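You operate a simulated robot arm through the tools that you are given. There is no shell and no other tool. Be economical: measure what you need, move in short steps, check, and stop when the job is done.

The job below is to be done with a simulated robot arm. You get a single attempt, and the scene is never put back.

Task
Take the hall amplifier out of service and slide it out.
Fine: stop the yellow tone key, mute the amplifier, switch it off, then free its latch; leave the other controls alone.

Only the result counts: the job must be done as asked and must still hold three seconds after the hand-in. Knocking over, shifting, dropping, spilling or breaking anything else fails it.

Robot
A 6-joint arm with a fingered hand on a trunk, on a base that drives. Base frame: it is fixed to the floor where the robot stands at the start and does not move with it; the origin is under the middle of the robot, x ahead of it, y to its left, z up. Units: m, rad, N and s.
With the tool pointing down near the work surface it reaches from about 0.32 to 0.7 m from the robot's upright axis, wherever it stands. Its first joint turns from -2.007 to 2.007 rad. Places, roughly: door of the call cabinet [0.6, -0.5, 1.2]; fan switch [0.7, 0.2, 0.8]; grey clear key [0.8, 0, 1.4]; hall amplifier [0.9, 0.1, 1.3]; hall key of the call panel [0.7, 0.1, 1.4]; knob of the call panel [0.8, -0.1, 1.5]; tower amplifier [0.9, 0.1, 1.2]; tower key of the call panel [0.7, 0.2, 1.4]; yellow tone key [0.8, 0, 1.4]. Payload 4 kg.
The tool frame sits at the grasp point between the pads (the TCP): z along the fingers, y along the line on which they close. The tips reach 0.026 m beyond it. The gripper opens to 0.156 m. The gripper's body begins 0.073 m behind the TCP. The gripper is a hand of 4 fingers: y runs from the thumb to the fingers, the wrist lies at [0, 0, -0.239] in the tool frame.
Orientation is told as [roll, pitch, yaw] about the base's x, y, z axes, in that order, counted from this pose: with the fingers straight down and closing along the base's y, the tool's x points along the base's -x, its y along +y and its z along -z.

Tools
- The arm moves only by the tool apply_moves. Its argument "steps" is a list that holds one entry, the list of rows, each a list of 6 numbers: the shift along the base's x, y, z in m, then the turn, a rotation vector about the base's x, y, z in rad. In form: [[[x, y, z, wx, wy, wz], ...]]. A call has 1 to 20 rows; each row is the pose to reach, as a shift and turn from the pose commanded when the call began. A row lasts 0.2 s, in which the tool goes at most 0.05 m and 0.15 rad; a call with a longer step from one row to the next is refused whole. A pose out of reach is approached as far as the arm can. The call stops where the force on the tool passes 60 N (or 10 N more than at its start, if that is more) or the arm is blocked; 0.2 s more then pass. In this call time passes only in rows, and 0.2 s behind the last. It gives the time, the measured TCP pose, the force on the tool (base axes), the opening and the grip force at its end, in the units of the frame above (readings bear some noise), with the torque about the TCP (base axes, N m) and any sound that the robot's microphone picked up, and new pictures: "views" is both (left out), scene, wrist or none.
- Cameras (640 x 400 px; columns grow to the right, rows downward): "scene" is now at [0.0267, 0.1459, 1.8636]; the picture's right is [-0.05, -1.00, 0.00], its down [-0.60, 0.03, -0.80] and it looks along [0.80, -0.04, -0.60] (base axes); focal length 263 px, centre (320, 200). "wrist" rides on the gripper at [0.058, -0.058, -0.091] in the tool frame; the picture's right is [0.71, 0.71, 0.00], its down [-0.53, 0.53, -0.67] and it looks along [-0.47, 0.47, 0.74] (tool axes); focal length 265 px, centre (320, 200). There is no depth. A picture from a camera that has moved, and an enlarged one, comes with that camera's place and axes in the base frame and with its lens. The place of the scene camera against the robot may be out by one fixed shift of up to 0.025 m in any direction.
- lift_body(by): slides the trunk up (or, below 0, down) by that many m; the arm and the scene camera ride with it, the base frame stays. It gives what a move gives, with no picture.
- roll_base(legs): drives the robot by 1 to 6 legs, each [ahead, left, turn to the left] in m, m and rad, along the robot's own axes; the way and the turn of a leg run together, so that a leg with both is an arc; at most 1.5 m and 3.142 rad a leg. The arm and the cameras ride along, it lands a little off, and it stops where it bumps. It gives what a move gives, and a new picture of the scene camera.
- set_fingers(finger1, finger2, finger3, thumb_bend): sets how far each is bent, from 0 (flat) to 1 (curled in); at 0.3 the hand is open as for a grip, at 0.7 the pads meet at the TCP. One left out holds its place. A second passes; each finger stops where it meets its share of the squeeze, and holds until it gets a number again. It is the only way to open and close the hand. It gives what a move gives, with no picture; readings hold the bend of each and the force on the fingers (four entries, about 0 where the hand has none), thumb and palm.
- aim_head(pan, tilt): turns the head with the scene camera to pan (to the left, within 2.705 rad either way) and tilt (down, from -0.506 to 1.204), counted from straight ahead of the robot. It gives what a move gives, and a new picture of the scene camera.
- close_up(camera, box): a new picture of the part [left, top, right, bottom] of that camera's present view, enlarged. No time passes.
- hand_in(): hands the job in; it is judged then, once.

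Go step by step. Nothing tells you exact positions but the pictures and the camera data: compare them with the known pose of the tool, close in by small moves and look again before you grip or let go. The budget is 120 turns and 260 pictures, counting those below and the enlarged ones. Unless the task says otherwise, let go and move clear before handing in, and close with one line.

The tools are called after "Call:" by a JSON object that holds its "api" and its "payload". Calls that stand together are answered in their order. apply_moves: Moves the arm, as the interface text tells. Its arguments: {"type":"object","properties":{"steps":{"type":"array","items":{"type":"array","items":{"type":"array","items":{"type":"number"}}}},"views":{"type":"string","enum":["both","scene","wrist","none"]}},"required":["steps"]} The other tools are called the same way: lift_body (by) slides the trunk up or down; set_fingers (finger1, finger2, finger3, thumb_bend) moves the fingers one by one; roll_base (legs) drives the base; aim_head (pan, tilt) turns the head that bears the scene camera; close_up (camera, box) takes an enlarged picture of a part of a camera's view; hand_in () hands the job in.

At the start:

```text
clock: 0.0
position: [0.3809, 0.0725, 1.5718]
tool_rot: [0.001, 0.0, 0.0]
wrist_force: [-0.5, -0.1, 0.5]
torque: [-0.02, 0.02, 0.03]
width: 0.1561
gripper_force: 0.0
shape: jaw
bend: [0.3, 0.3, 0.3, 0.3]
finger forces: [0.0, 0.0, 0.0, 0.0, 0.0, 0.0]
trunk travel left (down, up): [-0.925, 0.065]
robot x, y, heading: [-0.0011, 0.0009, 0.001]
head pan, tilt: [-0.045, 0.642]
```

scene: 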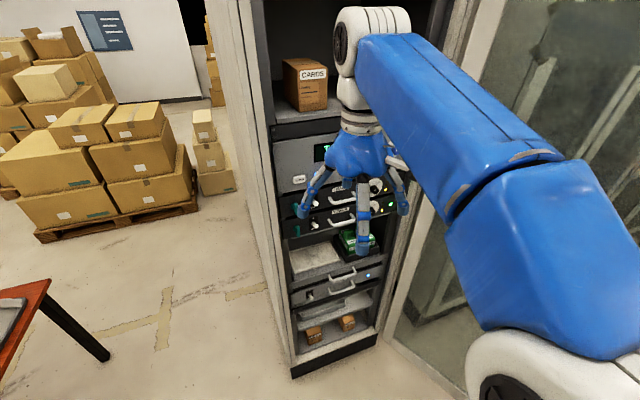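
wrist: 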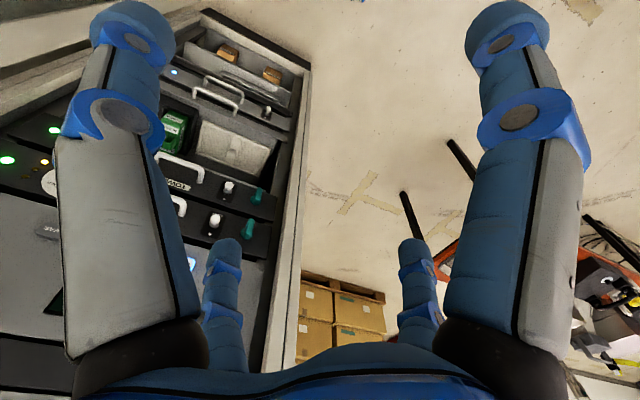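

The rack stands ahead with a call panel on top and two amplifiers below; the arm hides part of it. I take enlarged views first.

Call:
{"api": "close_up", "payload": {"camera": "scene", "box": [260, 110, 420, 210]}}

Call:
{"api": "close_up", "payload": {"camera": "scene", "box": [260, 160, 420, 260]}}

Call:
{"api": "close_up", "payload": {"camera": "wrist", "box": [0, 50, 320, 250]}}

```text
4.00 times, centred on (340, 160) of scene
camera zoom: at [0.0267, 0.1459, 1.8636], right [-0.05, -1.0, 0.0], down [-0.6, 0.03, -0.8], along [0.8, -0.04, -0.6], focal length 1054 px, centre (240, 360)
```

zoom: 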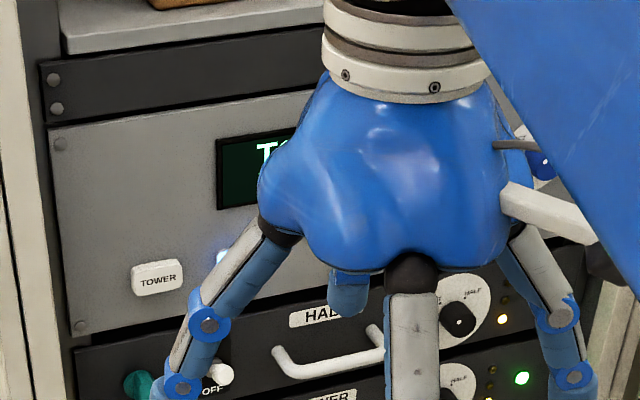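

```text
4.00 times, centred on (340, 210) of scene
camera zoom: at [0.0267, 0.1459, 1.8636], right [-0.05, -1.0, 0.0], down [-0.6, 0.03, -0.8], along [0.8, -0.04, -0.6], focal length 1054 px, centre (240, 160)
```

zoom: 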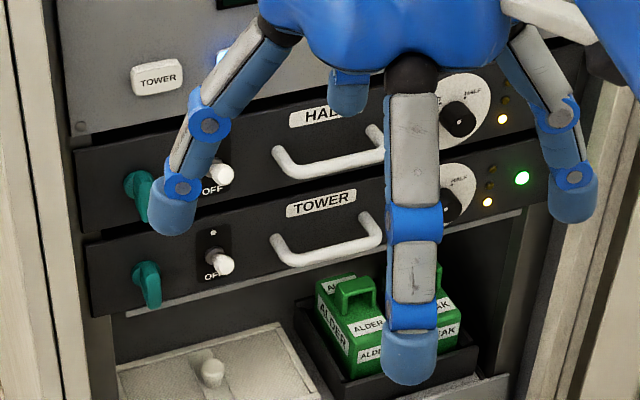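

```text
2.00 times, centred on (160, 150) of wrist
camera zoom: at [0.3234, 0.0149, 1.6628], right [-0.71, 0.71, 0.0], down [0.53, 0.53, 0.67], along [0.47, 0.47, -0.74], focal length 531 px, centre (640, 300)
```

zoom: 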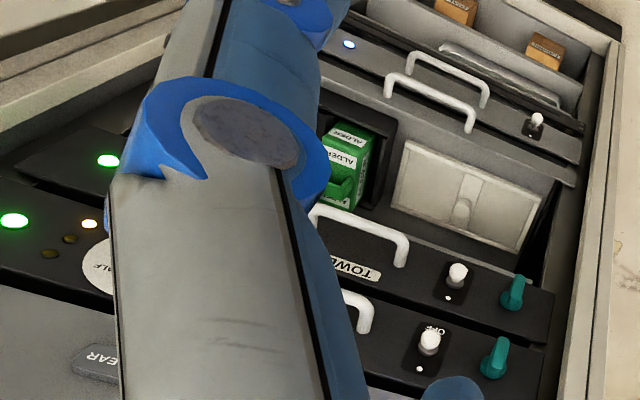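

Call:
{"api": "apply_moves", "payload": {"steps": [[[-0.03, 0.04, 0, 0, 0, 0], [-0.05, 0.08, 0, 0, 0, 0], [-0.07, 0.12, 0, 0, 0, 0], [-0.09, 0.16, 0, 0, 0, 0], [-0.11, 0.2, 0, 0, 0, 0], [-0.12, 0.24, 0, 0, 0, 0], [-0.13, 0.28, 0, 0, 0, 0], [-0.14, 0.32, 0, 0, 0, 0], [-0.15, 0.36, 0, 0, 0, 0]]], "views": "scene"}}

```text
clock: 2.0
position: [0.2291, 0.4376, 1.5723]
tool_rot: [-0.004, -0.002, -0.001]
wrist_force: [-0.3, 0.7, -0.1]
torque: [-0.06, -0.02, -0.01]
width: 0.1561
gripper_force: 0.0
shape: jaw
bend: [0.3, 0.3, 0.3, 0.3]
finger forces: [0.0, 0.0, 0.0, 0.0, 0.1, 0.1]
trunk travel left (down, up): [-0.925, 0.065]
robot x, y, heading: [-0.0014, 0.0025, 0.005]
head pan, tilt: [-0.045, 0.642]
camera scene: at [0.0256, 0.1512, 1.8632], right [-0.05, -1.0, 0.0], down [-0.6, 0.02, -0.8], along [0.8, -0.04, -0.6], focal length 263 px, centre (320, 200)
```

scene: 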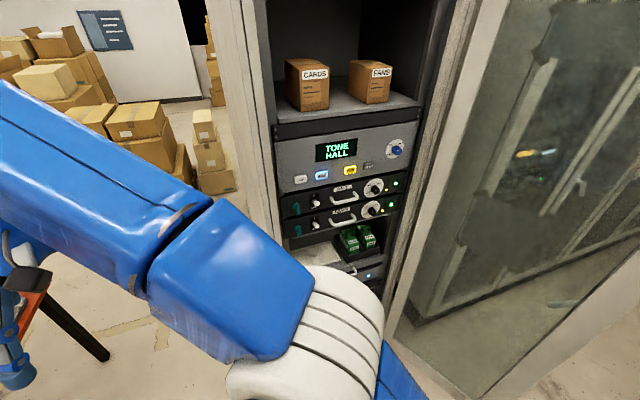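

The rack face is now clear. I enlarge it.

Call:
{"api": "close_up", "payload": {"camera": "scene", "box": [270, 120, 430, 220]}}

Call:
{"api": "close_up", "payload": {"camera": "scene", "box": [275, 165, 355, 215]}}

Call:
{"api": "close_up", "payload": {"camera": "scene", "box": [335, 160, 415, 210]}}

Call:
{"api": "close_up", "payload": {"camera": "scene", "box": [340, 130, 420, 180]}}

```text
4.00 times, centred on (350, 170) of scene
camera zoom: at [0.0256, 0.1512, 1.8632], right [-0.05, -1.0, 0.0], down [-0.6, 0.02, -0.8], along [0.8, -0.04, -0.6], focal length 1054 px, centre (200, 320)
```

zoom: 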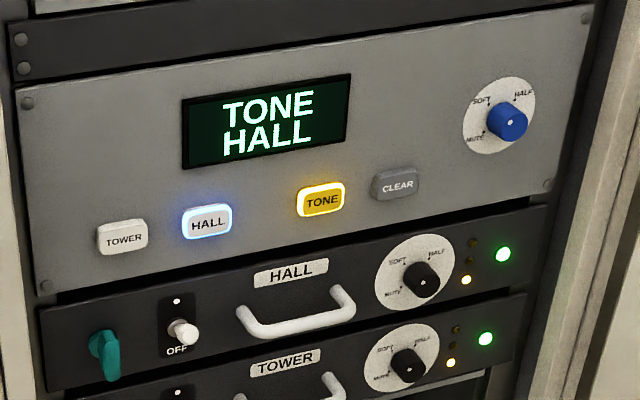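

```text
8.00 times, centred on (315, 190) of scene
camera zoom: at [0.0256, 0.1512, 1.8632], right [-0.05, -1.0, 0.0], down [-0.6, 0.02, -0.8], along [0.8, -0.04, -0.6], focal length 2107 px, centre (360, 280)
```

zoom: 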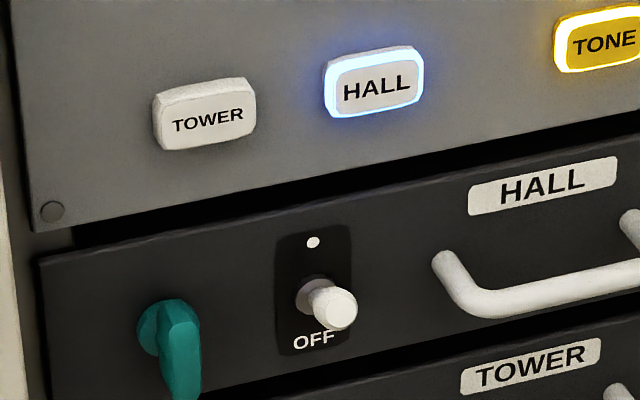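

```text
8.00 times, centred on (375, 185) of scene
camera zoom: at [0.0256, 0.1512, 1.8632], right [-0.05, -1.0, 0.0], down [-0.6, 0.02, -0.8], along [0.8, -0.04, -0.6], focal length 2107 px, centre (-120, 320)
```

zoom: 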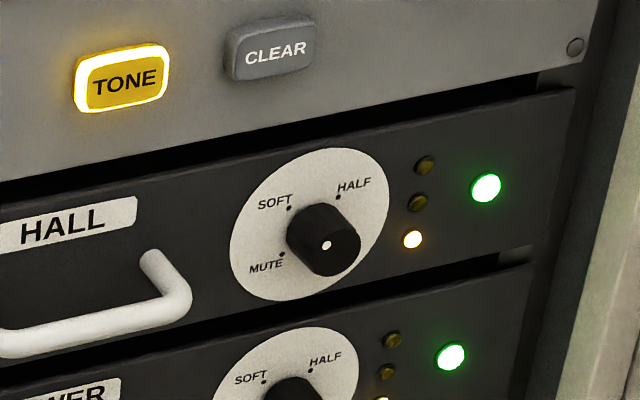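

```text
8.00 times, centred on (380, 155) of scene
camera zoom: at [0.0256, 0.1512, 1.8632], right [-0.05, -1.0, 0.0], down [-0.6, 0.02, -0.8], along [0.8, -0.04, -0.6], focal length 2107 px, centre (-160, 560)
```

zoom: 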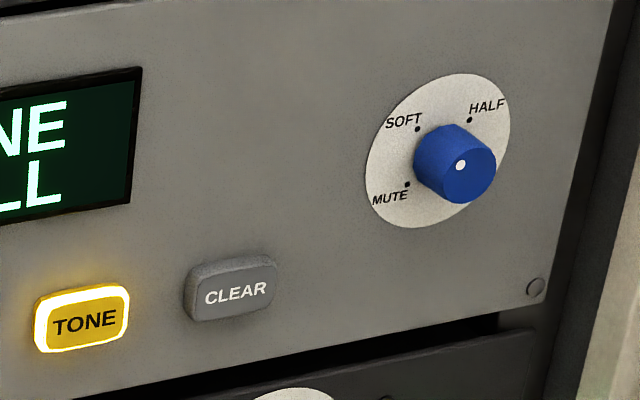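

The keys, knob, toggle, latch and handle are located roughly; the rack faces about 0.31 rad to my right. I return the hand to the middle and turn it to point at the rack.

Call:
{"api": "apply_moves", "payload": {"steps": [[[0.01, -0.04, 0, 0, 0, 0], [0.02, -0.08, 0, 0, 0, 0], [0.03, -0.12, 0, 0, 0, 0], [0.04, -0.16, 0, 0, 0, 0], [0.06, -0.2, 0, 0, 0, 0], [0.08, -0.24, 0, 0, 0, 0], [0.1, -0.28, 0, 0, 0, 0], [0.12, -0.32, 0, 0, 0, 0], [0.15, -0.36, 0, 0, 0, 0]]], "views": "none"}}

Call:
{"api": "apply_moves", "payload": {"steps": [[[0.031, 0, -0.028, 0, -0.131, 0], [0.062, 0, -0.052, 0, -0.262, 0], [0.0915, 0, -0.072, 0, -0.393, 0], [0.1195, 0, -0.088, 0, -0.524, 0], [0.1455, 0, -0.101, 0, -0.655, 0], [0.169, 0, -0.1106, 0, -0.785, 0], [0.1895, 0, -0.117, 0, -0.916, 0], [0.207, 0, -0.121, 0, -1.047, 0], [0.2208, 0, -0.1234, 0, -1.178, 0], [0.2309, 0, -0.124, 0, -1.309, 0], [0.2369, 0, -0.1233, 0, -1.44, 0], [0.239, 0, -0.122, 0, -1.571, 0]]], "views": "none"}}

Call:
{"api": "set_fingers", "payload": {"finger1": 1}}

Call:
{"api": "apply_moves", "payload": {"steps": [[[0, 0, 0, 0, 0, 0.105], [0, 0, 0, 0, 0, 0.21], [0, 0, 0, 0, 0, 0.314]]]}}

```text
clock: 4.0
position: [0.3834, 0.0703, 1.5726]
tool_rot: [0.001, 0.002, 0.001]
wrist_force: [0.4, -0.1, 0.3]
torque: [0.0, 0.04, -0.05]
width: 0.1561
gripper_force: 0.0
shape: jaw
bend: [0.3, 0.3, 0.3, 0.3]
finger forces: [0.0, 0.0, 0.1, 0.1, 0.1, 0.0]
trunk travel left (down, up): [-0.925, 0.065]
robot x, y, heading: [-0.001, 0.0022, 0.005]
head pan, tilt: [-0.045, 0.642]
```

```text
clock: 6.6
position: [0.6206, 0.0723, 1.4499]
tool_rot: [2.639, -1.569, -2.64]
wrist_force: [0.6, 0.2, -0.5]
torque: [0.0, 0.0, -0.02]
width: 0.1559
gripper_force: 0.1
shape: jaw
bend: [0.3, 0.3, 0.3, 0.3]
finger forces: [0.0, 0.0, 0.0, 0.0, 0.0, 0.0]
out of reach, approached as far as the arm can: row 9, 10
trunk travel left (down, up): [-0.925, 0.065]
robot x, y, heading: [0.0031, -0.001, 0.001]
head pan, tilt: [-0.045, 0.642]
```

```text
clock: 7.6
position: [0.6199, 0.072, 1.4509]
tool_rot: [1.887, -1.571, -1.883]
wrist_force: [0.0, 0.6, -0.2]
torque: [0.04, 0.02, -0.01]
width: 0.0874
gripper_force: 0.0
shape: fingers
bend: [1.0, 0.3, 0.3, 0.3]
finger forces: [0.0, 0.0, 0.0, 0.0, 0.0, 0.0]
trunk travel left (down, up): [-0.925, 0.065]
robot x, y, heading: [0.0002, -0.0033, -0.002]
head pan, tilt: [-0.045, 0.642]
```

```text
clock: 8.4
position: [0.6171, 0.0888, 1.4541]
tool_rot: [-0.176, -1.568, 0.214]
wrist_force: [0.0, 0.5, -0.5]
torque: [-0.02, -0.02, -0.02]
width: 0.0879
gripper_force: 0.1
shape: fingers
bend: [1.0, 0.3, 0.3, 0.3]
finger forces: [0.1, 0.1, 0.0, 0.1, 0.0, 0.0]
out of reach, approached as far as the arm can: row 1, 2, 3
trunk travel left (down, up): [-0.925, 0.065]
robot x, y, heading: [-0.0025, 0.004, 0.001]
head pan, tilt: [-0.045, 0.642]
camera scene: at [0.0249, 0.1463, 1.8636], right [-0.05, -1.0, 0.0], down [-0.6, 0.03, -0.8], along [0.8, -0.04, -0.6], focal length 263 px, centre (320, 200)
camera wrist: at [0.5268, 0.0278, 1.3954], right [-0.03, 0.71, -0.71], down [-0.69, 0.5, 0.53], along [0.73, 0.5, 0.47], focal length 265 px, centre (320, 200)
```

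scene: 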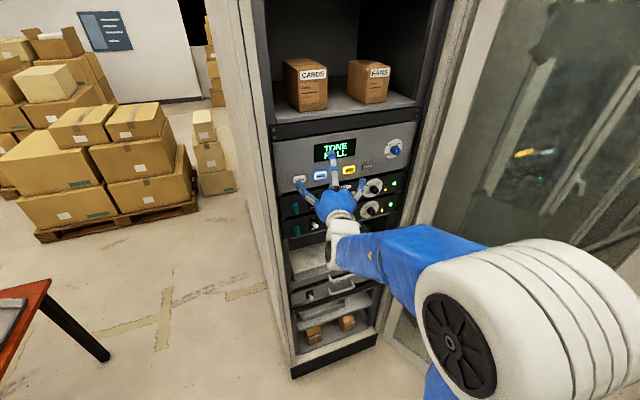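
wrist: 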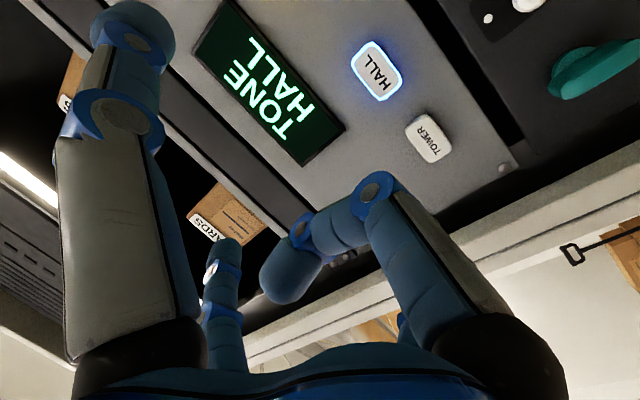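

The yaw was out of reach from here, so I turn the base to face the rack squarely and shift it right.

Call:
{"api": "roll_base", "payload": {"legs": [[-0.12, 0, 0], [0, 0, 0.28], [0.07, -0.18, 0]]}}

Call:
{"api": "close_up", "payload": {"camera": "wrist", "box": [0, 0, 640, 400]}}

```text
clock: 15.2
position: [0.565, 0.0996, 1.453]
tool_rot: [0.61, -1.567, -0.286]
wrist_force: [-0.3, 0.2, 0.0]
torque: [-0.02, 0.02, 0.02]
width: 0.0876
gripper_force: 0.0
shape: fingers
bend: [1.0, 0.3, 0.3, 0.3]
finger forces: [0.1, 0.0, 0.0, 0.0, 0.1, 0.0]
trunk travel left (down, up): [-0.925, 0.065]
robot x, y, heading: [-0.0038, -0.1578, 0.28]
head pan, tilt: [-0.045, 0.642]
camera scene: at [-0.0176, -0.0123, 1.8639], right [0.23, -0.97, 0.0], down [-0.58, -0.14, -0.8], along [0.78, 0.19, -0.6], focal length 263 px, centre (320, 200)
```

scene: 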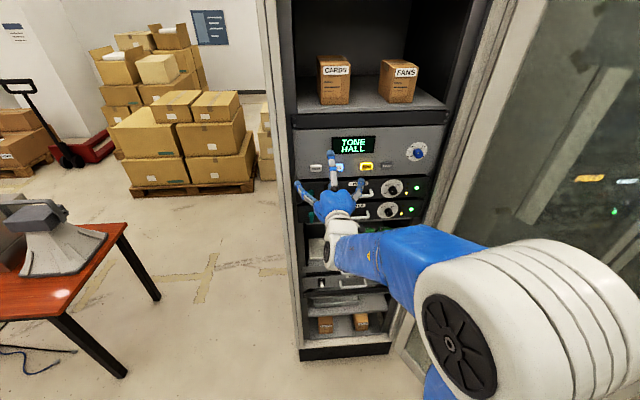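

```text
1.00 times, centred on (320, 200) of wrist (not enlarged: the box is as wide or as high as the picture)
camera zoom: at [0.4959, 0.0159, 1.3951], right [-0.23, 0.67, -0.71], down [-0.8, 0.29, 0.53], along [0.56, 0.68, 0.47], focal length 265 px, centre (320, 200)
```

zoom: 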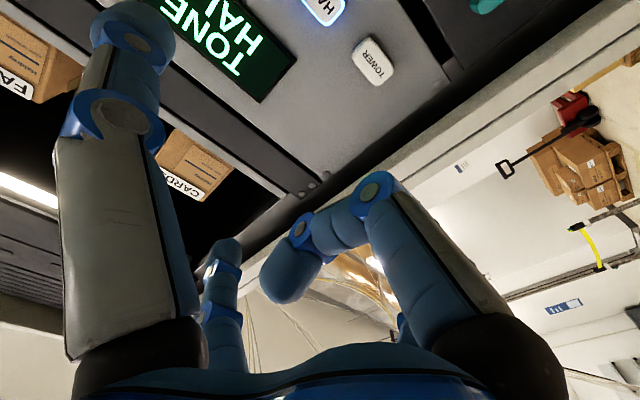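

The base is squared up. I close all digits into a probe and look at where its tip is in both views.

Call:
{"api": "set_fingers", "payload": {"finger1": 0.7, "finger2": 0.7, "finger3": 0.7, "thumb_bend": 0.7}}

Call:
{"api": "close_up", "payload": {"camera": "scene", "box": [280, 120, 440, 220]}}

Call:
{"api": "close_up", "payload": {"camera": "wrist", "box": [0, 0, 640, 400]}}

```text
clock: 16.2
position: [0.5656, 0.0987, 1.4534]
tool_rot: [0.664, -1.569, -0.343]
wrist_force: [-0.2, 0.6, 0.3]
torque: [0.03, 0.0, 0.02]
width: 0.0001
gripper_force: 0.1
shape: fingers
bend: [0.7, 0.68, 0.69, 0.69]
finger forces: [0.0, 0.0, 0.0, 0.0, 0.0, 0.1]
trunk travel left (down, up): [-0.925, 0.065]
robot x, y, heading: [0.0005, -0.1579, 0.28]
head pan, tilt: [-0.045, 0.642]
```

```text
4.00 times, centred on (360, 170) of scene
camera zoom: at [-0.0184, -0.0123, 1.8639], right [0.23, -0.97, 0.0], down [-0.58, -0.14, -0.8], along [0.78, 0.19, -0.6], focal length 1054 px, centre (160, 320)
```

zoom: 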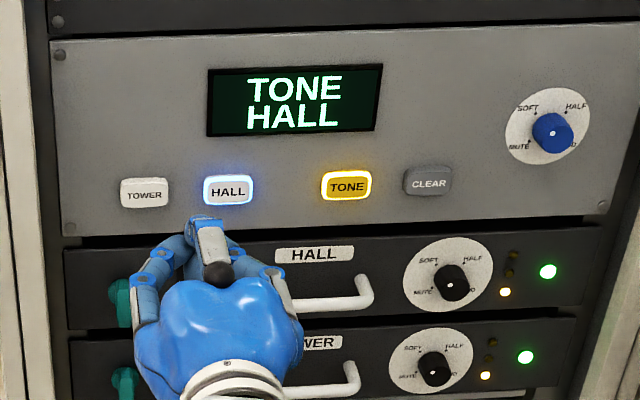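

```text
1.00 times, centred on (320, 200) of wrist (not enlarged: the box is as wide or as high as the picture)
camera zoom: at [0.4952, 0.0158, 1.3954], right [-0.23, 0.67, -0.71], down [-0.8, 0.29, 0.53], along [0.56, 0.68, 0.47], focal length 265 px, centre (320, 200)
```

zoom: 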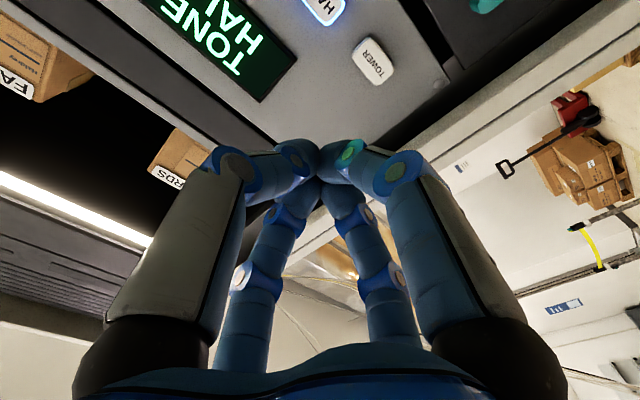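

The probe tip sits where computed. I move sideways and down in front of the yellow TONE key.

Call:
{"api": "apply_moves", "payload": {"steps": [[[0.015, -0.045, -0.013, 0, 0, 0], [0.03, -0.09, -0.026, 0, 0, 0], [0.046, -0.137, -0.04, 0, 0, 0], [0.07, -0.13, -0.04, 0, 0, 0]]]}}

Call:
{"api": "close_up", "payload": {"camera": "scene", "box": [300, 120, 460, 220]}}

```text
refused: row 3 steps farther than a row can; nothing moved
```

```text
4.00 times, centred on (380, 170) of scene
camera zoom: at [-0.0184, -0.0123, 1.8639], right [0.23, -0.97, 0.0], down [-0.58, -0.14, -0.8], along [0.78, 0.19, -0.6], focal length 1054 px, centre (80, 320)
```

zoom: 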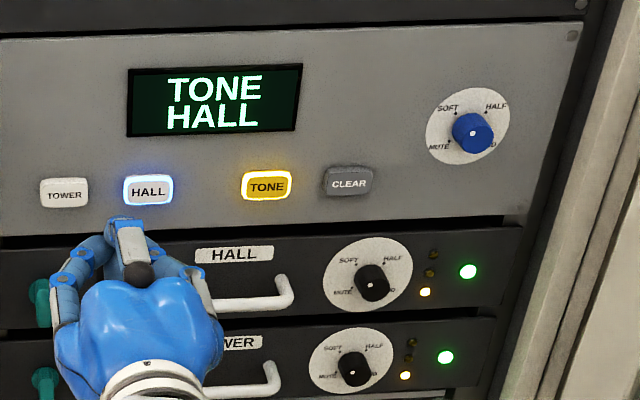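

Call:
{"api": "apply_moves", "payload": {"steps": [[[0.012, -0.036, -0.01, 0, 0, 0], [0.024, -0.072, -0.02, 0, 0, 0], [0.036, -0.108, -0.03, 0, 0, 0], [0.046, -0.137, -0.04, 0, 0, 0], [0.07, -0.129, -0.04, 0, 0, 0]]]}}

Call:
{"api": "close_up", "payload": {"camera": "scene", "box": [300, 120, 460, 220]}}

```text
clock: 17.4
position: [0.5935, 0.0692, 1.4351]
tool_rot: [-0.096, -1.552, 0.344]
wrist_force: [-0.1, -0.6, -0.3]
torque: [0.03, -0.02, -0.01]
width: 0.0001
gripper_force: 0.0
shape: fingers
bend: [0.7, 0.68, 0.69, 0.69]
finger forces: [0.1, 0.0, 0.0, 0.0, 0.1, 0.0]
out of reach, approached as far as the arm can: row 1, 2, 3, 4, 5
trunk travel left (down, up): [-0.925, 0.065]
robot x, y, heading: [-0.0034, -0.157, 0.28]
head pan, tilt: [-0.045, 0.642]
camera scene: at [-0.0156, -0.0069, 1.8634], right [0.23, -0.97, 0.0], down [-0.58, -0.14, -0.8], along [0.78, 0.19, -0.6], focal length 263 px, centre (320, 200)
camera wrist: at [0.5168, -0.0099, 1.3773], right [-0.19, 0.68, -0.71], down [-0.77, 0.35, 0.54], along [0.61, 0.64, 0.46], focal length 265 px, centre (320, 200)
```

scene: 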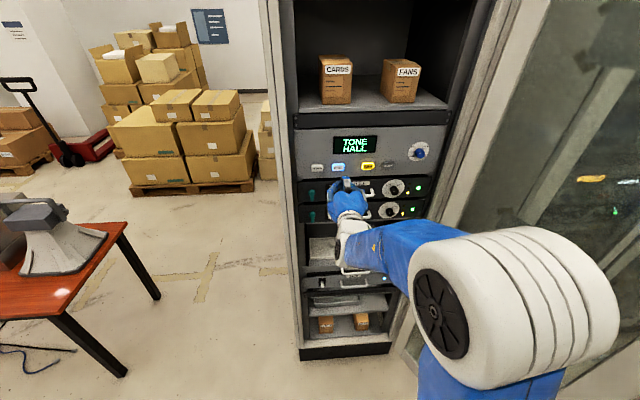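
wrist: 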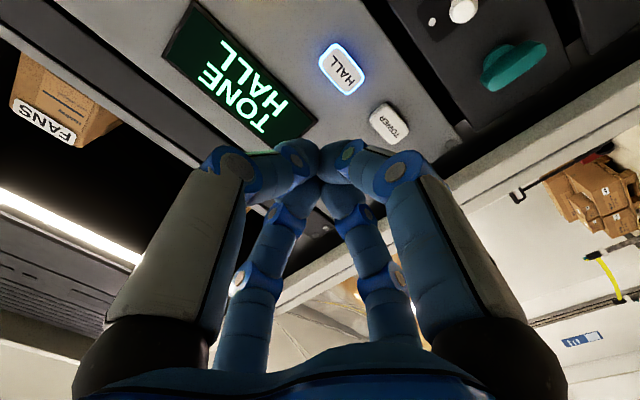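

```text
4.00 times, centred on (380, 170) of scene
camera zoom: at [-0.0156, -0.0069, 1.8634], right [0.23, -0.97, 0.0], down [-0.58, -0.14, -0.8], along [0.78, 0.19, -0.6], focal length 1054 px, centre (80, 320)
```

zoom: 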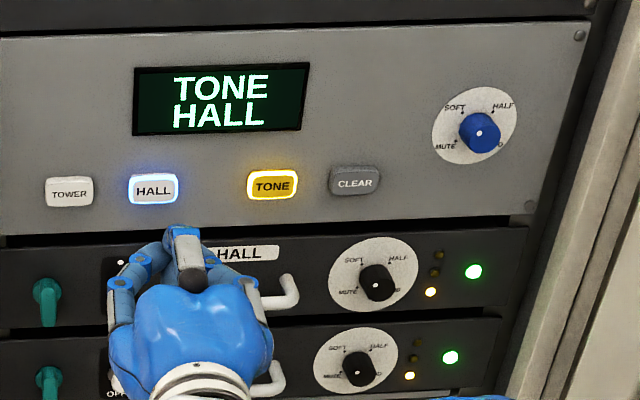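

The arm seems cramped this close, so I back the base up 0.2 m and try the sideways move again.

Call:
{"api": "roll_base", "payload": {"legs": [[-0.2, 0, 0]]}}

Call:
{"api": "apply_moves", "payload": {"steps": [[[0.045, 0.015, 0, 0, 0, 0], [0.09, 0.03, 0, 0, 0, 0], [0.103, -0.006, -0.006, 0, 0, 0], [0.115, -0.042, -0.012, 0, 0, 0], [0.128, -0.078, -0.018, 0, 0, 0], [0.141, -0.11, -0.022, 0, 0, 0]]]}}

```text
clock: 20.6
position: [0.3992, 0.0097, 1.4343]
tool_rot: [0.06, -1.552, 0.187]
wrist_force: [1.0, -0.3, -0.3]
torque: [-0.01, 0.0, 0.01]
width: 0.0
gripper_force: 0.0
shape: fingers
bend: [0.7, 0.68, 0.69, 0.69]
finger forces: [0.0, 0.0, 0.0, 0.1, 0.0, 0.0]
trunk travel left (down, up): [-0.925, 0.065]
robot x, y, heading: [-0.2023, -0.2208, 0.283]
head pan, tilt: [-0.045, 0.642]
camera scene: at [-0.2104, -0.0689, 1.8638], right [0.23, -0.97, 0.0], down [-0.59, -0.14, -0.8], along [0.78, 0.19, -0.6], focal length 263 px, centre (320, 200)
```

scene: 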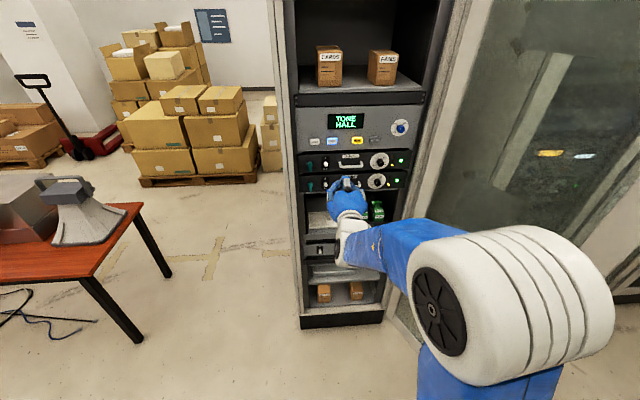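

```text
clock: 22.0
position: [0.5188, -0.0138, 1.4359]
tool_rot: [-0.087, -1.536, 0.246]
wrist_force: [-0.1, 0.0, 0.2]
torque: [0.02, 0.01, 0.0]
width: 0.0
gripper_force: 0.1
shape: fingers
bend: [0.7, 0.68, 0.69, 0.69]
finger forces: [0.0, 0.1, 0.0, 0.0, 0.0, 0.0]
out of reach, approached as far as the arm can: row 3, 4, 5, 6
trunk travel left (down, up): [-0.925, 0.065]
robot x, y, heading: [-0.2027, -0.2096, 0.288]
head pan, tilt: [-0.045, 0.642]
camera scene: at [-0.2195, -0.0678, 1.8638], right [0.23, -0.97, 0.0], down [-0.58, -0.14, -0.8], along [0.78, 0.19, -0.6], focal length 263 px, centre (320, 200)
camera wrist: at [0.436, -0.0851, 1.3808], right [-0.14, 0.69, -0.71], down [-0.72, 0.42, 0.55], along [0.68, 0.59, 0.44], focal length 265 px, centre (320, 200)
```

scene: 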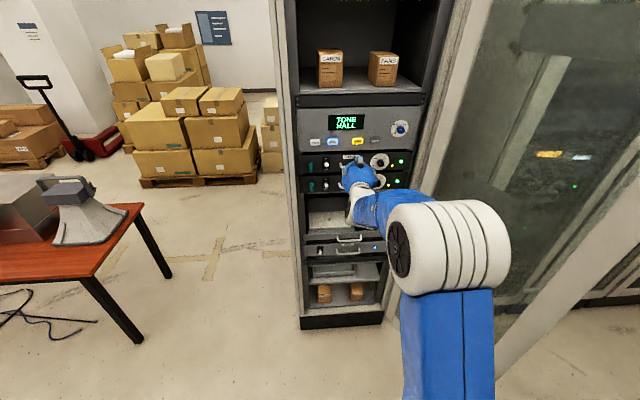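
wrist: 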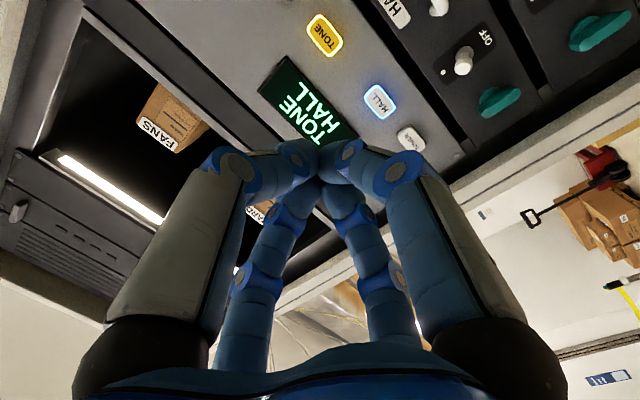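

Rightward moves hit a wrist limit that depends on where the wrist lies from the robot's axis. Standing further right of the targets should cure it; the door leaves room.

Call:
{"api": "roll_base", "payload": {"legs": [[0, -0.3, 0]]}}

Call:
{"api": "apply_moves", "payload": {"steps": [[[0, 0, 0, 0, 0, 0.08], [0, 0, 0, 0, 0, 0.16]]]}}

```text
clock: 26.4
position: [0.605, -0.2986, 1.4345]
tool_rot: [-0.119, -1.535, 0.279]
wrist_force: [-0.4, 0.1, 0.0]
torque: [0.01, -0.03, -0.04]
width: 0.0003
gripper_force: 0.1
shape: fingers
bend: [0.7, 0.68, 0.69, 0.69]
finger forces: [0.1, 0.0, 0.0, 0.1, 0.0, 0.0]
trunk travel left (down, up): [-0.925, 0.065]
robot x, y, heading: [-0.1172, -0.5028, 0.282]
head pan, tilt: [-0.045, 0.642]
camera scene: at [-0.1323, -0.3556, 1.8635], right [0.23, -0.97, 0.0], down [-0.58, -0.14, -0.8], along [0.78, 0.19, -0.6], focal length 263 px, centre (320, 200)
```

scene: 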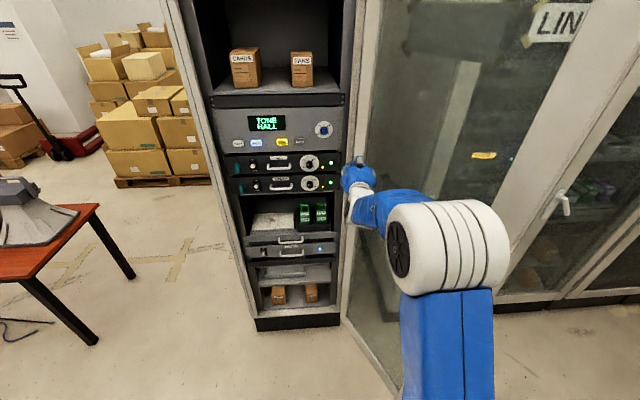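

```text
clock: 27.0
position: [0.6067, -0.2987, 1.4342]
tool_rot: [-0.121, -1.532, 0.28]
wrist_force: [0.0, 0.1, -0.7]
torque: [-0.02, -0.05, -0.04]
width: 0.0001
gripper_force: 0.1
shape: fingers
bend: [0.7, 0.68, 0.69, 0.69]
finger forces: [0.0, 0.0, 0.0, 0.0, 0.0, 0.1]
out of reach, approached as far as the arm can: row 1, 2
trunk travel left (down, up): [-0.925, 0.065]
robot x, y, heading: [-0.1143, -0.5024, 0.281]
head pan, tilt: [-0.045, 0.642]
camera scene: at [-0.13, -0.3549, 1.8634], right [0.24, -0.97, 0.0], down [-0.58, -0.14, -0.8], along [0.78, 0.19, -0.6], focal length 263 px, centre (320, 200)
camera wrist: at [0.5236, -0.3705, 1.3786], right [-0.14, 0.69, -0.71], down [-0.72, 0.42, 0.55], along [0.68, 0.59, 0.44], focal length 265 px, centre (320, 200)
```

scene: 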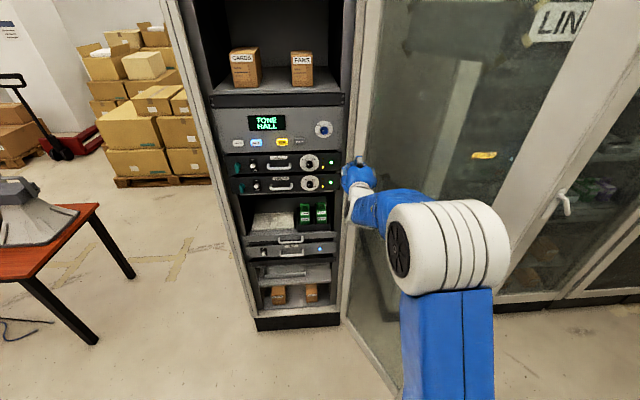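
wrist: 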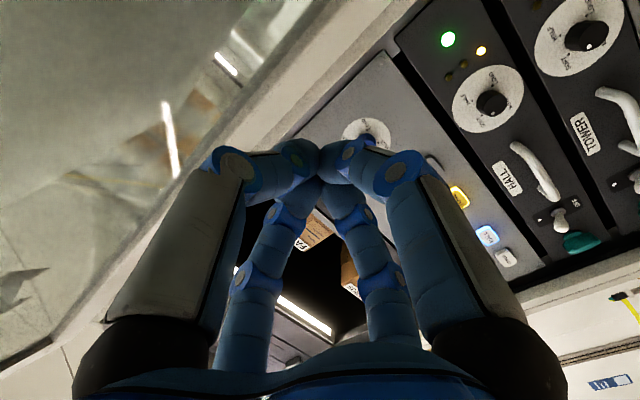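

Now I move left toward the tone key, then yaw to face the panel.

Call:
{"api": "apply_moves", "payload": {"steps": [[[-0.015, 0.045, 0, 0, 0, 0], [-0.03, 0.09, 0, 0, 0, 0], [-0.045, 0.135, 0, 0, 0, 0], [-0.06, 0.18, 0, 0, 0, 0], [-0.075, 0.225, 0, 0, 0, 0], [-0.075, 0.225, 0, 0, 0, 0.085], [-0.075, 0.225, 0, 0, 0, 0.17]]]}}

```text
clock: 28.6
position: [0.53, -0.0743, 1.4346]
tool_rot: [-0.093, -1.531, 0.421]
wrist_force: [1.1, 0.5, 0.9]
torque: [-0.01, -0.01, 0.01]
width: 0.0002
gripper_force: 0.0
shape: fingers
bend: [0.7, 0.68, 0.69, 0.69]
finger forces: [0.1, 0.0, 0.0, 0.0, 0.0, 0.1]
trunk travel left (down, up): [-0.925, 0.065]
robot x, y, heading: [-0.1158, -0.5077, 0.283]
head pan, tilt: [-0.045, 0.642]
camera scene: at [-0.1309, -0.3563, 1.8635], right [0.24, -0.97, 0.0], down [-0.58, -0.14, -0.8], along [0.78, 0.19, -0.6], focal length 263 px, centre (320, 200)
camera wrist: at [0.4615, -0.1592, 1.379], right [-0.25, 0.66, -0.71], down [-0.78, 0.29, 0.55], along [0.57, 0.7, 0.44], focal length 265 px, centre (320, 200)
```

scene: 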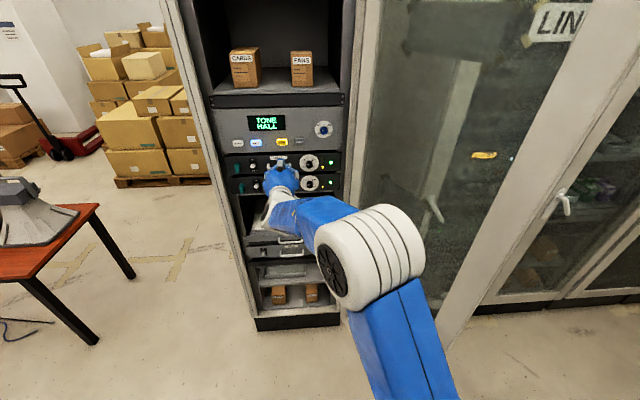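
wrist: 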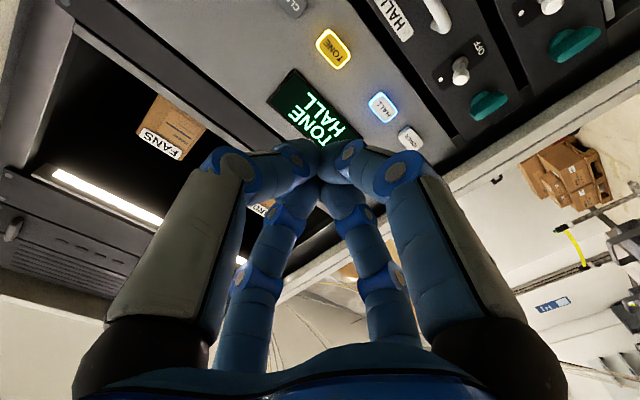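

The tone key now lies nearly on the tool axis. I level the hand and advance to about 5 cm from the key.

Call:
{"api": "apply_moves", "payload": {"steps": [[[0.03, 0.015, -0.01, 0.013, -0.038, 0], [0.07, 0.028, -0.022, 0.013, -0.038, 0], [0.11, 0.043, -0.022, 0.013, -0.038, 0], [0.145, 0.058, -0.022, 0.013, -0.038, 0], [0.177, 0.07, -0.022, 0.013, -0.038, 0]]]}}

Call:
{"api": "close_up", "payload": {"camera": "scene", "box": [210, 100, 370, 200]}}

```text
clock: 29.8
position: [0.6969, -0.0096, 1.4091]
tool_rot: [-1.075, -1.565, 1.412]
wrist_force: [0.1, 0.4, -2.0]
torque: [0.08, -0.19, 0.02]
width: 0.0001
gripper_force: 0.1
shape: fingers
bend: [0.7, 0.68, 0.69, 0.69]
finger forces: [0.1, 0.0, 0.0, 0.0, 0.0, 0.0]
out of reach, approached as far as the arm can: row 5
trunk travel left (down, up): [-0.925, 0.065]
robot x, y, heading: [-0.1129, -0.5049, 0.286]
head pan, tilt: [-0.045, 0.642]
camera scene: at [-0.1293, -0.3566, 1.8636], right [0.24, -0.97, 0.0], down [-0.58, -0.14, -0.8], along [0.78, 0.19, -0.6], focal length 263 px, centre (320, 200)
camera wrist: at [0.6304, -0.0938, 1.3504], right [-0.23, 0.66, -0.71], down [-0.8, 0.28, 0.53], along [0.55, 0.69, 0.47], focal length 265 px, centre (320, 200)
```

scene: 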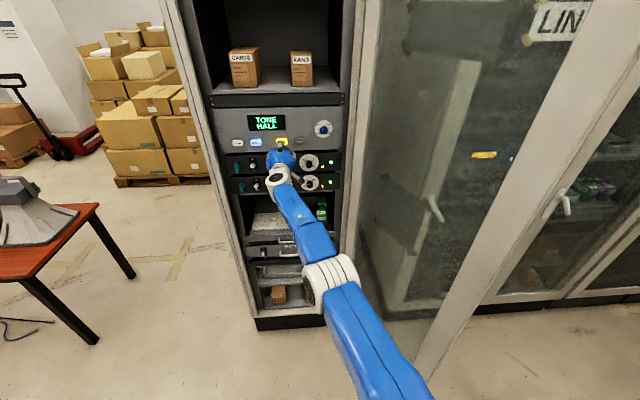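
wrist: 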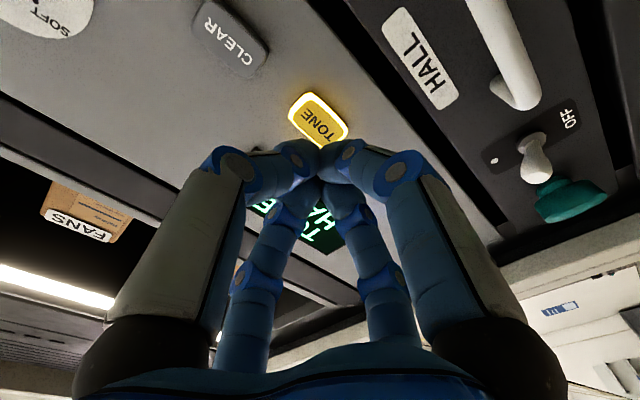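

```text
4.00 times, centred on (290, 150) of scene
camera zoom: at [-0.1293, -0.3566, 1.8636], right [0.24, -0.97, 0.0], down [-0.58, -0.14, -0.8], along [0.78, 0.19, -0.6], focal length 1054 px, centre (440, 400)
```

zoom: 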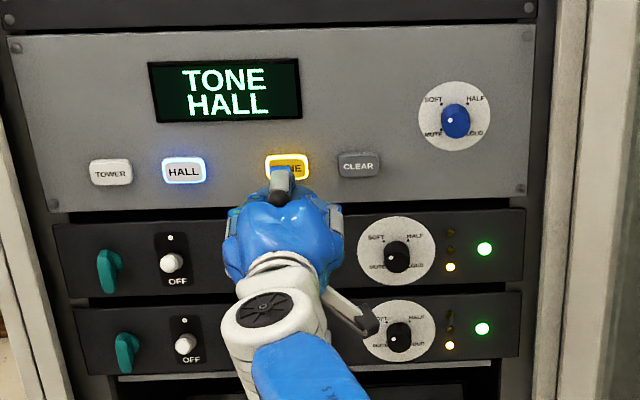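

The axis points straight at the key, but the arm is fully stretched. I retract 0.15 m and drive 0.16 m forward.

Call:
{"api": "apply_moves", "payload": {"steps": [[[-0.045, -0.015, 0, 0, 0, 0], [-0.09, -0.03, 0, 0, 0, 0], [-0.135, -0.046, 0, 0, 0, 0], [-0.15, -0.051, 0, 0, 0, 0]]], "views": "none"}}

Call:
{"api": "roll_base", "payload": {"legs": [[0.16, 0.006, 0]]}}

Call:
{"api": "close_up", "payload": {"camera": "wrist", "box": [0, 0, 640, 400]}}

Call:
{"api": "close_up", "payload": {"camera": "scene", "box": [200, 100, 360, 200]}}

```text
clock: 30.8
position: [0.5447, -0.0589, 1.4138]
tool_rot: [-2.466, -1.567, 2.792]
wrist_force: [0.1, -0.1, -0.4]
torque: [0.0, 0.01, -0.01]
width: 0.0
gripper_force: 0.1
shape: fingers
bend: [0.7, 0.68, 0.69, 0.69]
finger forces: [0.1, 0.0, 0.0, 0.0, 0.0, 0.1]
trunk travel left (down, up): [-0.925, 0.065]
robot x, y, heading: [-0.1178, -0.5053, 0.278]
head pan, tilt: [-0.045, 0.642]
```

```text
clock: 33.5
position: [0.6918, -0.0101, 1.4142]
tool_rot: [-2.528, -1.564, 2.856]
wrist_force: [0.1, 0.3, 1.4]
torque: [-0.04, 0.03, 0.0]
width: 0.0
gripper_force: 0.1
shape: fingers
bend: [0.7, 0.68, 0.69, 0.69]
finger forces: [0.0, 0.0, 0.0, 0.1, 0.0, 0.1]
trunk travel left (down, up): [-0.925, 0.065]
robot x, y, heading: [0.0386, -0.4526, 0.287]
head pan, tilt: [-0.045, 0.642]
camera scene: at [0.0184, -0.3061, 1.8637], right [0.24, -0.97, 0.0], down [-0.58, -0.14, -0.8], along [0.78, 0.19, -0.6], focal length 263 px, centre (320, 200)
```

scene: 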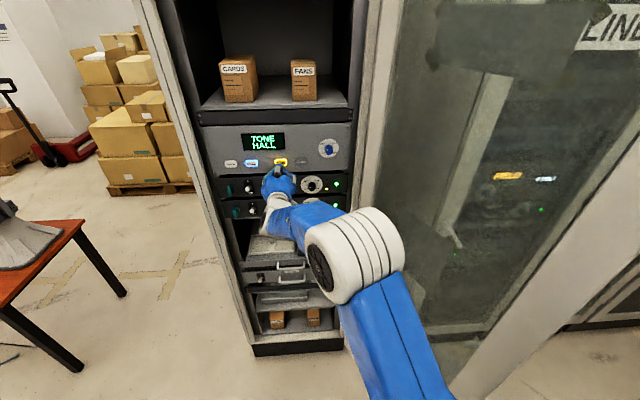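

```text
1.00 times, centred on (320, 200) of wrist (not enlarged: the box is as wide or as high as the picture)
camera zoom: at [0.625, -0.0934, 1.3552], right [-0.23, 0.67, -0.71], down [-0.81, 0.28, 0.52], along [0.55, 0.69, 0.47], focal length 265 px, centre (320, 200)
```

zoom: 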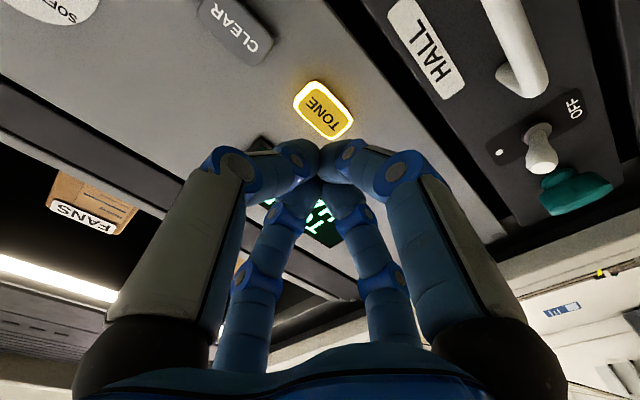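

```text
4.00 times, centred on (280, 150) of scene
camera zoom: at [0.0184, -0.3061, 1.8637], right [0.24, -0.97, 0.0], down [-0.58, -0.14, -0.8], along [0.78, 0.19, -0.6], focal length 1054 px, centre (480, 400)
```

zoom: 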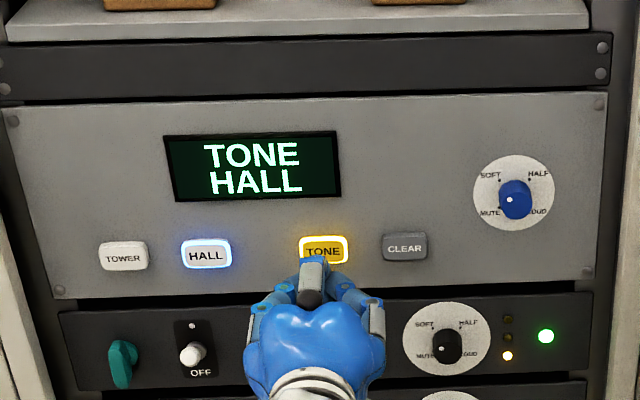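

I advance with a slight drop to just short of the key.

Call:
{"api": "apply_moves", "payload": {"steps": [[[0.03, 0.01, -0.004, 0, 0, 0], [0.045, 0.015, -0.004, 0, 0, 0], [0.052, 0.0175, -0.004, 0, 0, 0]]], "views": "wrist"}}

Call:
{"api": "close_up", "payload": {"camera": "scene", "box": [240, 130, 320, 180]}}

```text
clock: 34.3
position: [0.7475, 0.0082, 1.4085]
tool_rot: [-2.21, -1.566, 2.539]
wrist_force: [-1.3, -1.3, 0.6]
torque: [0.02, 0.02, -0.05]
width: 0.0
gripper_force: 0.0
shape: fingers
bend: [0.7, 0.68, 0.69, 0.69]
finger forces: [0.1, 0.0, 0.1, 0.0, 0.0, 0.0]
trunk travel left (down, up): [-0.925, 0.065]
robot x, y, heading: [0.0412, -0.4561, 0.285]
head pan, tilt: [-0.045, 0.642]
heard: click
camera wrist: at [0.6804, -0.0757, 1.3492], right [-0.23, 0.67, -0.71], down [-0.8, 0.28, 0.52], along [0.55, 0.69, 0.47], focal length 265 px, centre (320, 200)
```

wrist: 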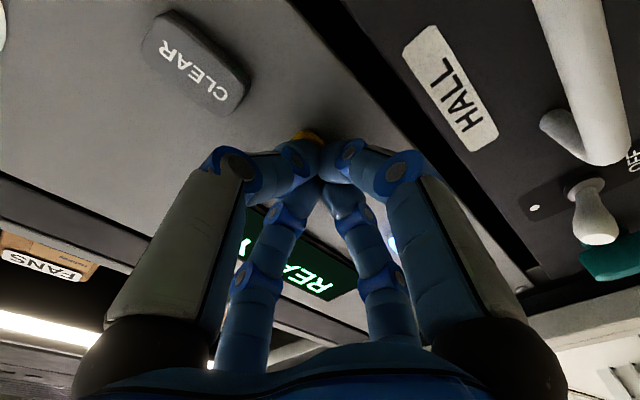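

```text
8.00 times, centred on (280, 155) of scene
camera zoom: at [0.0233, -0.3059, 1.8636], right [0.24, -0.97, 0.0], down [-0.58, -0.14, -0.8], along [0.78, 0.19, -0.6], focal length 2107 px, centre (640, 560)
```

zoom: 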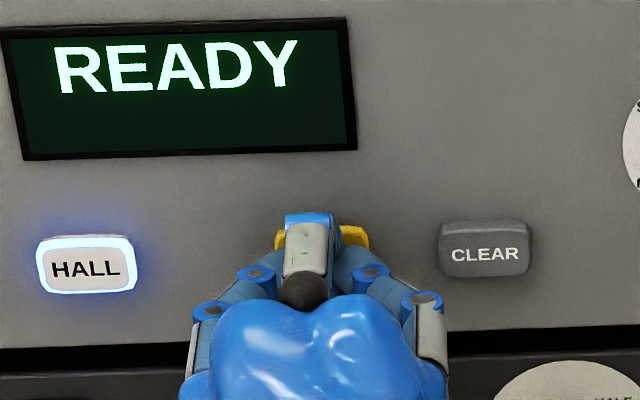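

The click came and the display reads READY with the tone lamp out. I retract and inspect the HALL knob.

Call:
{"api": "apply_moves", "payload": {"steps": [[[-0.04, -0.0135, 0, 0, 0, 0], [-0.08, -0.027, 0, 0, 0, 0]]], "views": "wrist"}}

Call:
{"api": "close_up", "payload": {"camera": "scene", "box": [290, 160, 354, 200]}}

Call:
{"api": "close_up", "payload": {"camera": "scene", "box": [200, 100, 360, 200]}}

```text
clock: 34.9
position: [0.6656, -0.0183, 1.4084]
tool_rot: [-2.487, -1.562, 2.816]
wrist_force: [-0.9, 0.1, 0.0]
torque: [-0.04, 0.02, -0.01]
width: 0.0
gripper_force: 0.2
shape: fingers
bend: [0.7, 0.68, 0.69, 0.69]
finger forces: [0.0, 0.0, 0.0, 0.0, 0.0, 0.0]
trunk travel left (down, up): [-0.925, 0.065]
robot x, y, heading: [0.0418, -0.4534, 0.286]
head pan, tilt: [-0.045, 0.642]
camera wrist: at [0.5978, -0.1029, 1.3502], right [-0.23, 0.67, -0.71], down [-0.81, 0.28, 0.52], along [0.55, 0.69, 0.47], focal length 265 px, centre (320, 200)
```

wrist: 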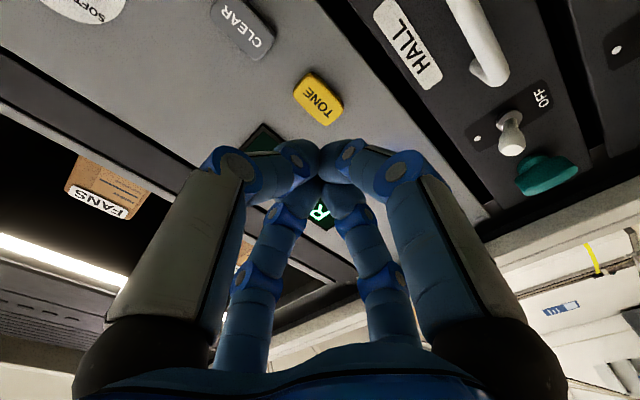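

```text
10.00 times, centred on (322, 180) of scene
camera zoom: at [0.0198, -0.306, 1.8636], right [0.24, -0.97, 0.0], down [-0.58, -0.14, -0.8], along [0.78, 0.19, -0.6], focal length 2634 px, centre (300, 400)
```

zoom: 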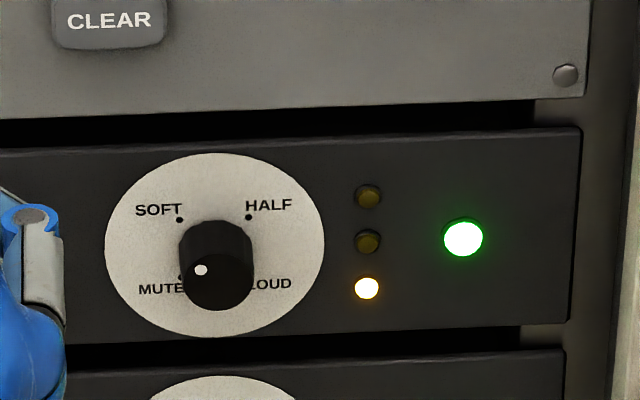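

```text
4.00 times, centred on (280, 150) of scene
camera zoom: at [0.0198, -0.306, 1.8636], right [0.24, -0.97, 0.0], down [-0.58, -0.14, -0.8], along [0.78, 0.19, -0.6], focal length 1054 px, centre (480, 400)
```

zoom: 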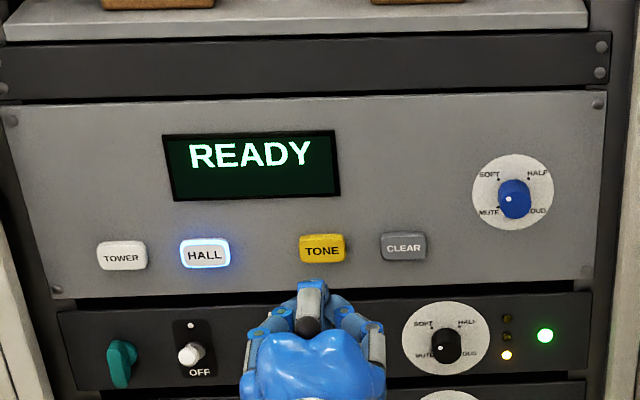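

The HALL knob stands at SOFT and must turn about 90° counter-clockwise to MUTE. I shift the base slightly right for wrist margin, then move before the knob.

Call:
{"api": "roll_base", "payload": {"legs": [[0, -0.07, 0]]}}

Call:
{"api": "apply_moves", "payload": {"steps": [[[0.004, -0.012, -0.035, 0, 0, 0], [0.008, -0.024, -0.07, 0, 0, 0], [0.012, -0.036, -0.104, 0, 0, 0]]]}}

Call:
{"api": "close_up", "payload": {"camera": "scene", "box": [200, 100, 360, 200]}}

```text
clock: 36.4
position: [0.6859, -0.0878, 1.4091]
tool_rot: [-2.959, -1.565, -2.994]
wrist_force: [-0.2, -0.8, 0.1]
torque: [-0.03, 0.02, 0.04]
width: 0.0
gripper_force: 0.1
shape: fingers
bend: [0.7, 0.68, 0.69, 0.69]
finger forces: [0.1, 0.1, 0.0, 0.1, 0.0, 0.1]
trunk travel left (down, up): [-0.925, 0.065]
robot x, y, heading: [0.0587, -0.5207, 0.284]
head pan, tilt: [-0.045, 0.642]
camera scene: at [0.0423, -0.3795, 1.864], right [0.24, -0.97, 0.0], down [-0.58, -0.14, -0.8], along [0.78, 0.19, -0.6], focal length 263 px, centre (320, 200)
```

scene: 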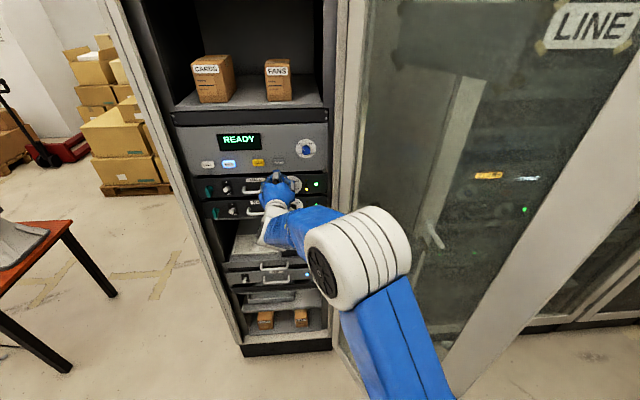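

```text
clock: 37.2
position: [0.7009, -0.1194, 1.304]
tool_rot: [-2.207, -1.566, 2.538]
wrist_force: [0.0, -0.2, -0.8]
torque: [0.0, 0.01, -0.02]
width: 0.0
gripper_force: 0.1
shape: fingers
bend: [0.7, 0.68, 0.69, 0.69]
finger forces: [0.0, 0.0, 0.0, 0.0, 0.0, 0.0]
trunk travel left (down, up): [-0.925, 0.065]
robot x, y, heading: [0.0599, -0.5239, 0.285]
head pan, tilt: [-0.045, 0.642]
camera scene: at [0.0449, -0.3728, 1.8634], right [0.24, -0.97, 0.0], down [-0.58, -0.14, -0.8], along [0.78, 0.19, -0.6], focal length 263 px, centre (320, 200)
camera wrist: at [0.6327, -0.2032, 1.2443], right [-0.23, 0.67, -0.71], down [-0.8, 0.28, 0.52], along [0.55, 0.69, 0.47], focal length 265 px, centre (320, 200)
```

scene: 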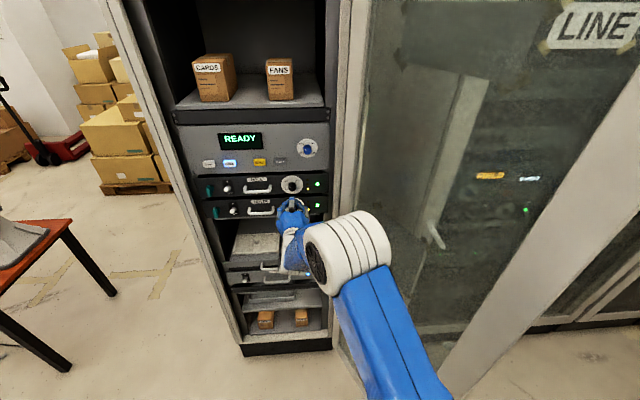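
wrist: 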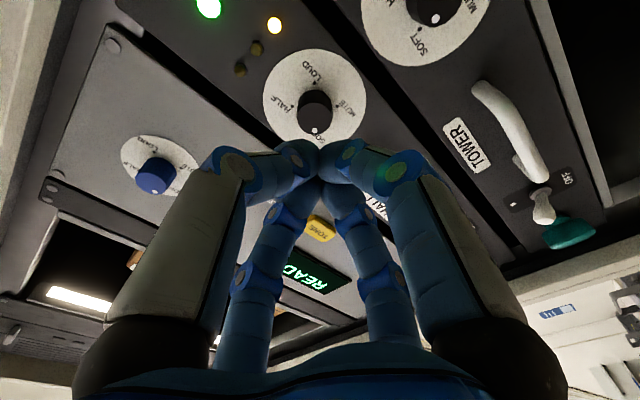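

```text
4.00 times, centred on (280, 150) of scene
camera zoom: at [0.0449, -0.3728, 1.8634], right [0.24, -0.97, 0.0], down [-0.58, -0.14, -0.8], along [0.78, 0.19, -0.6], focal length 1054 px, centre (480, 400)
```

zoom: 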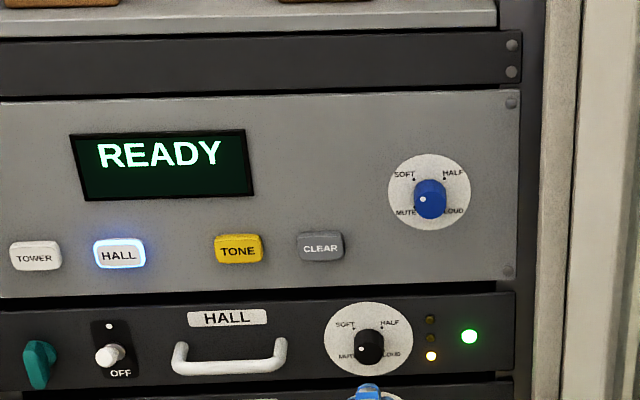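

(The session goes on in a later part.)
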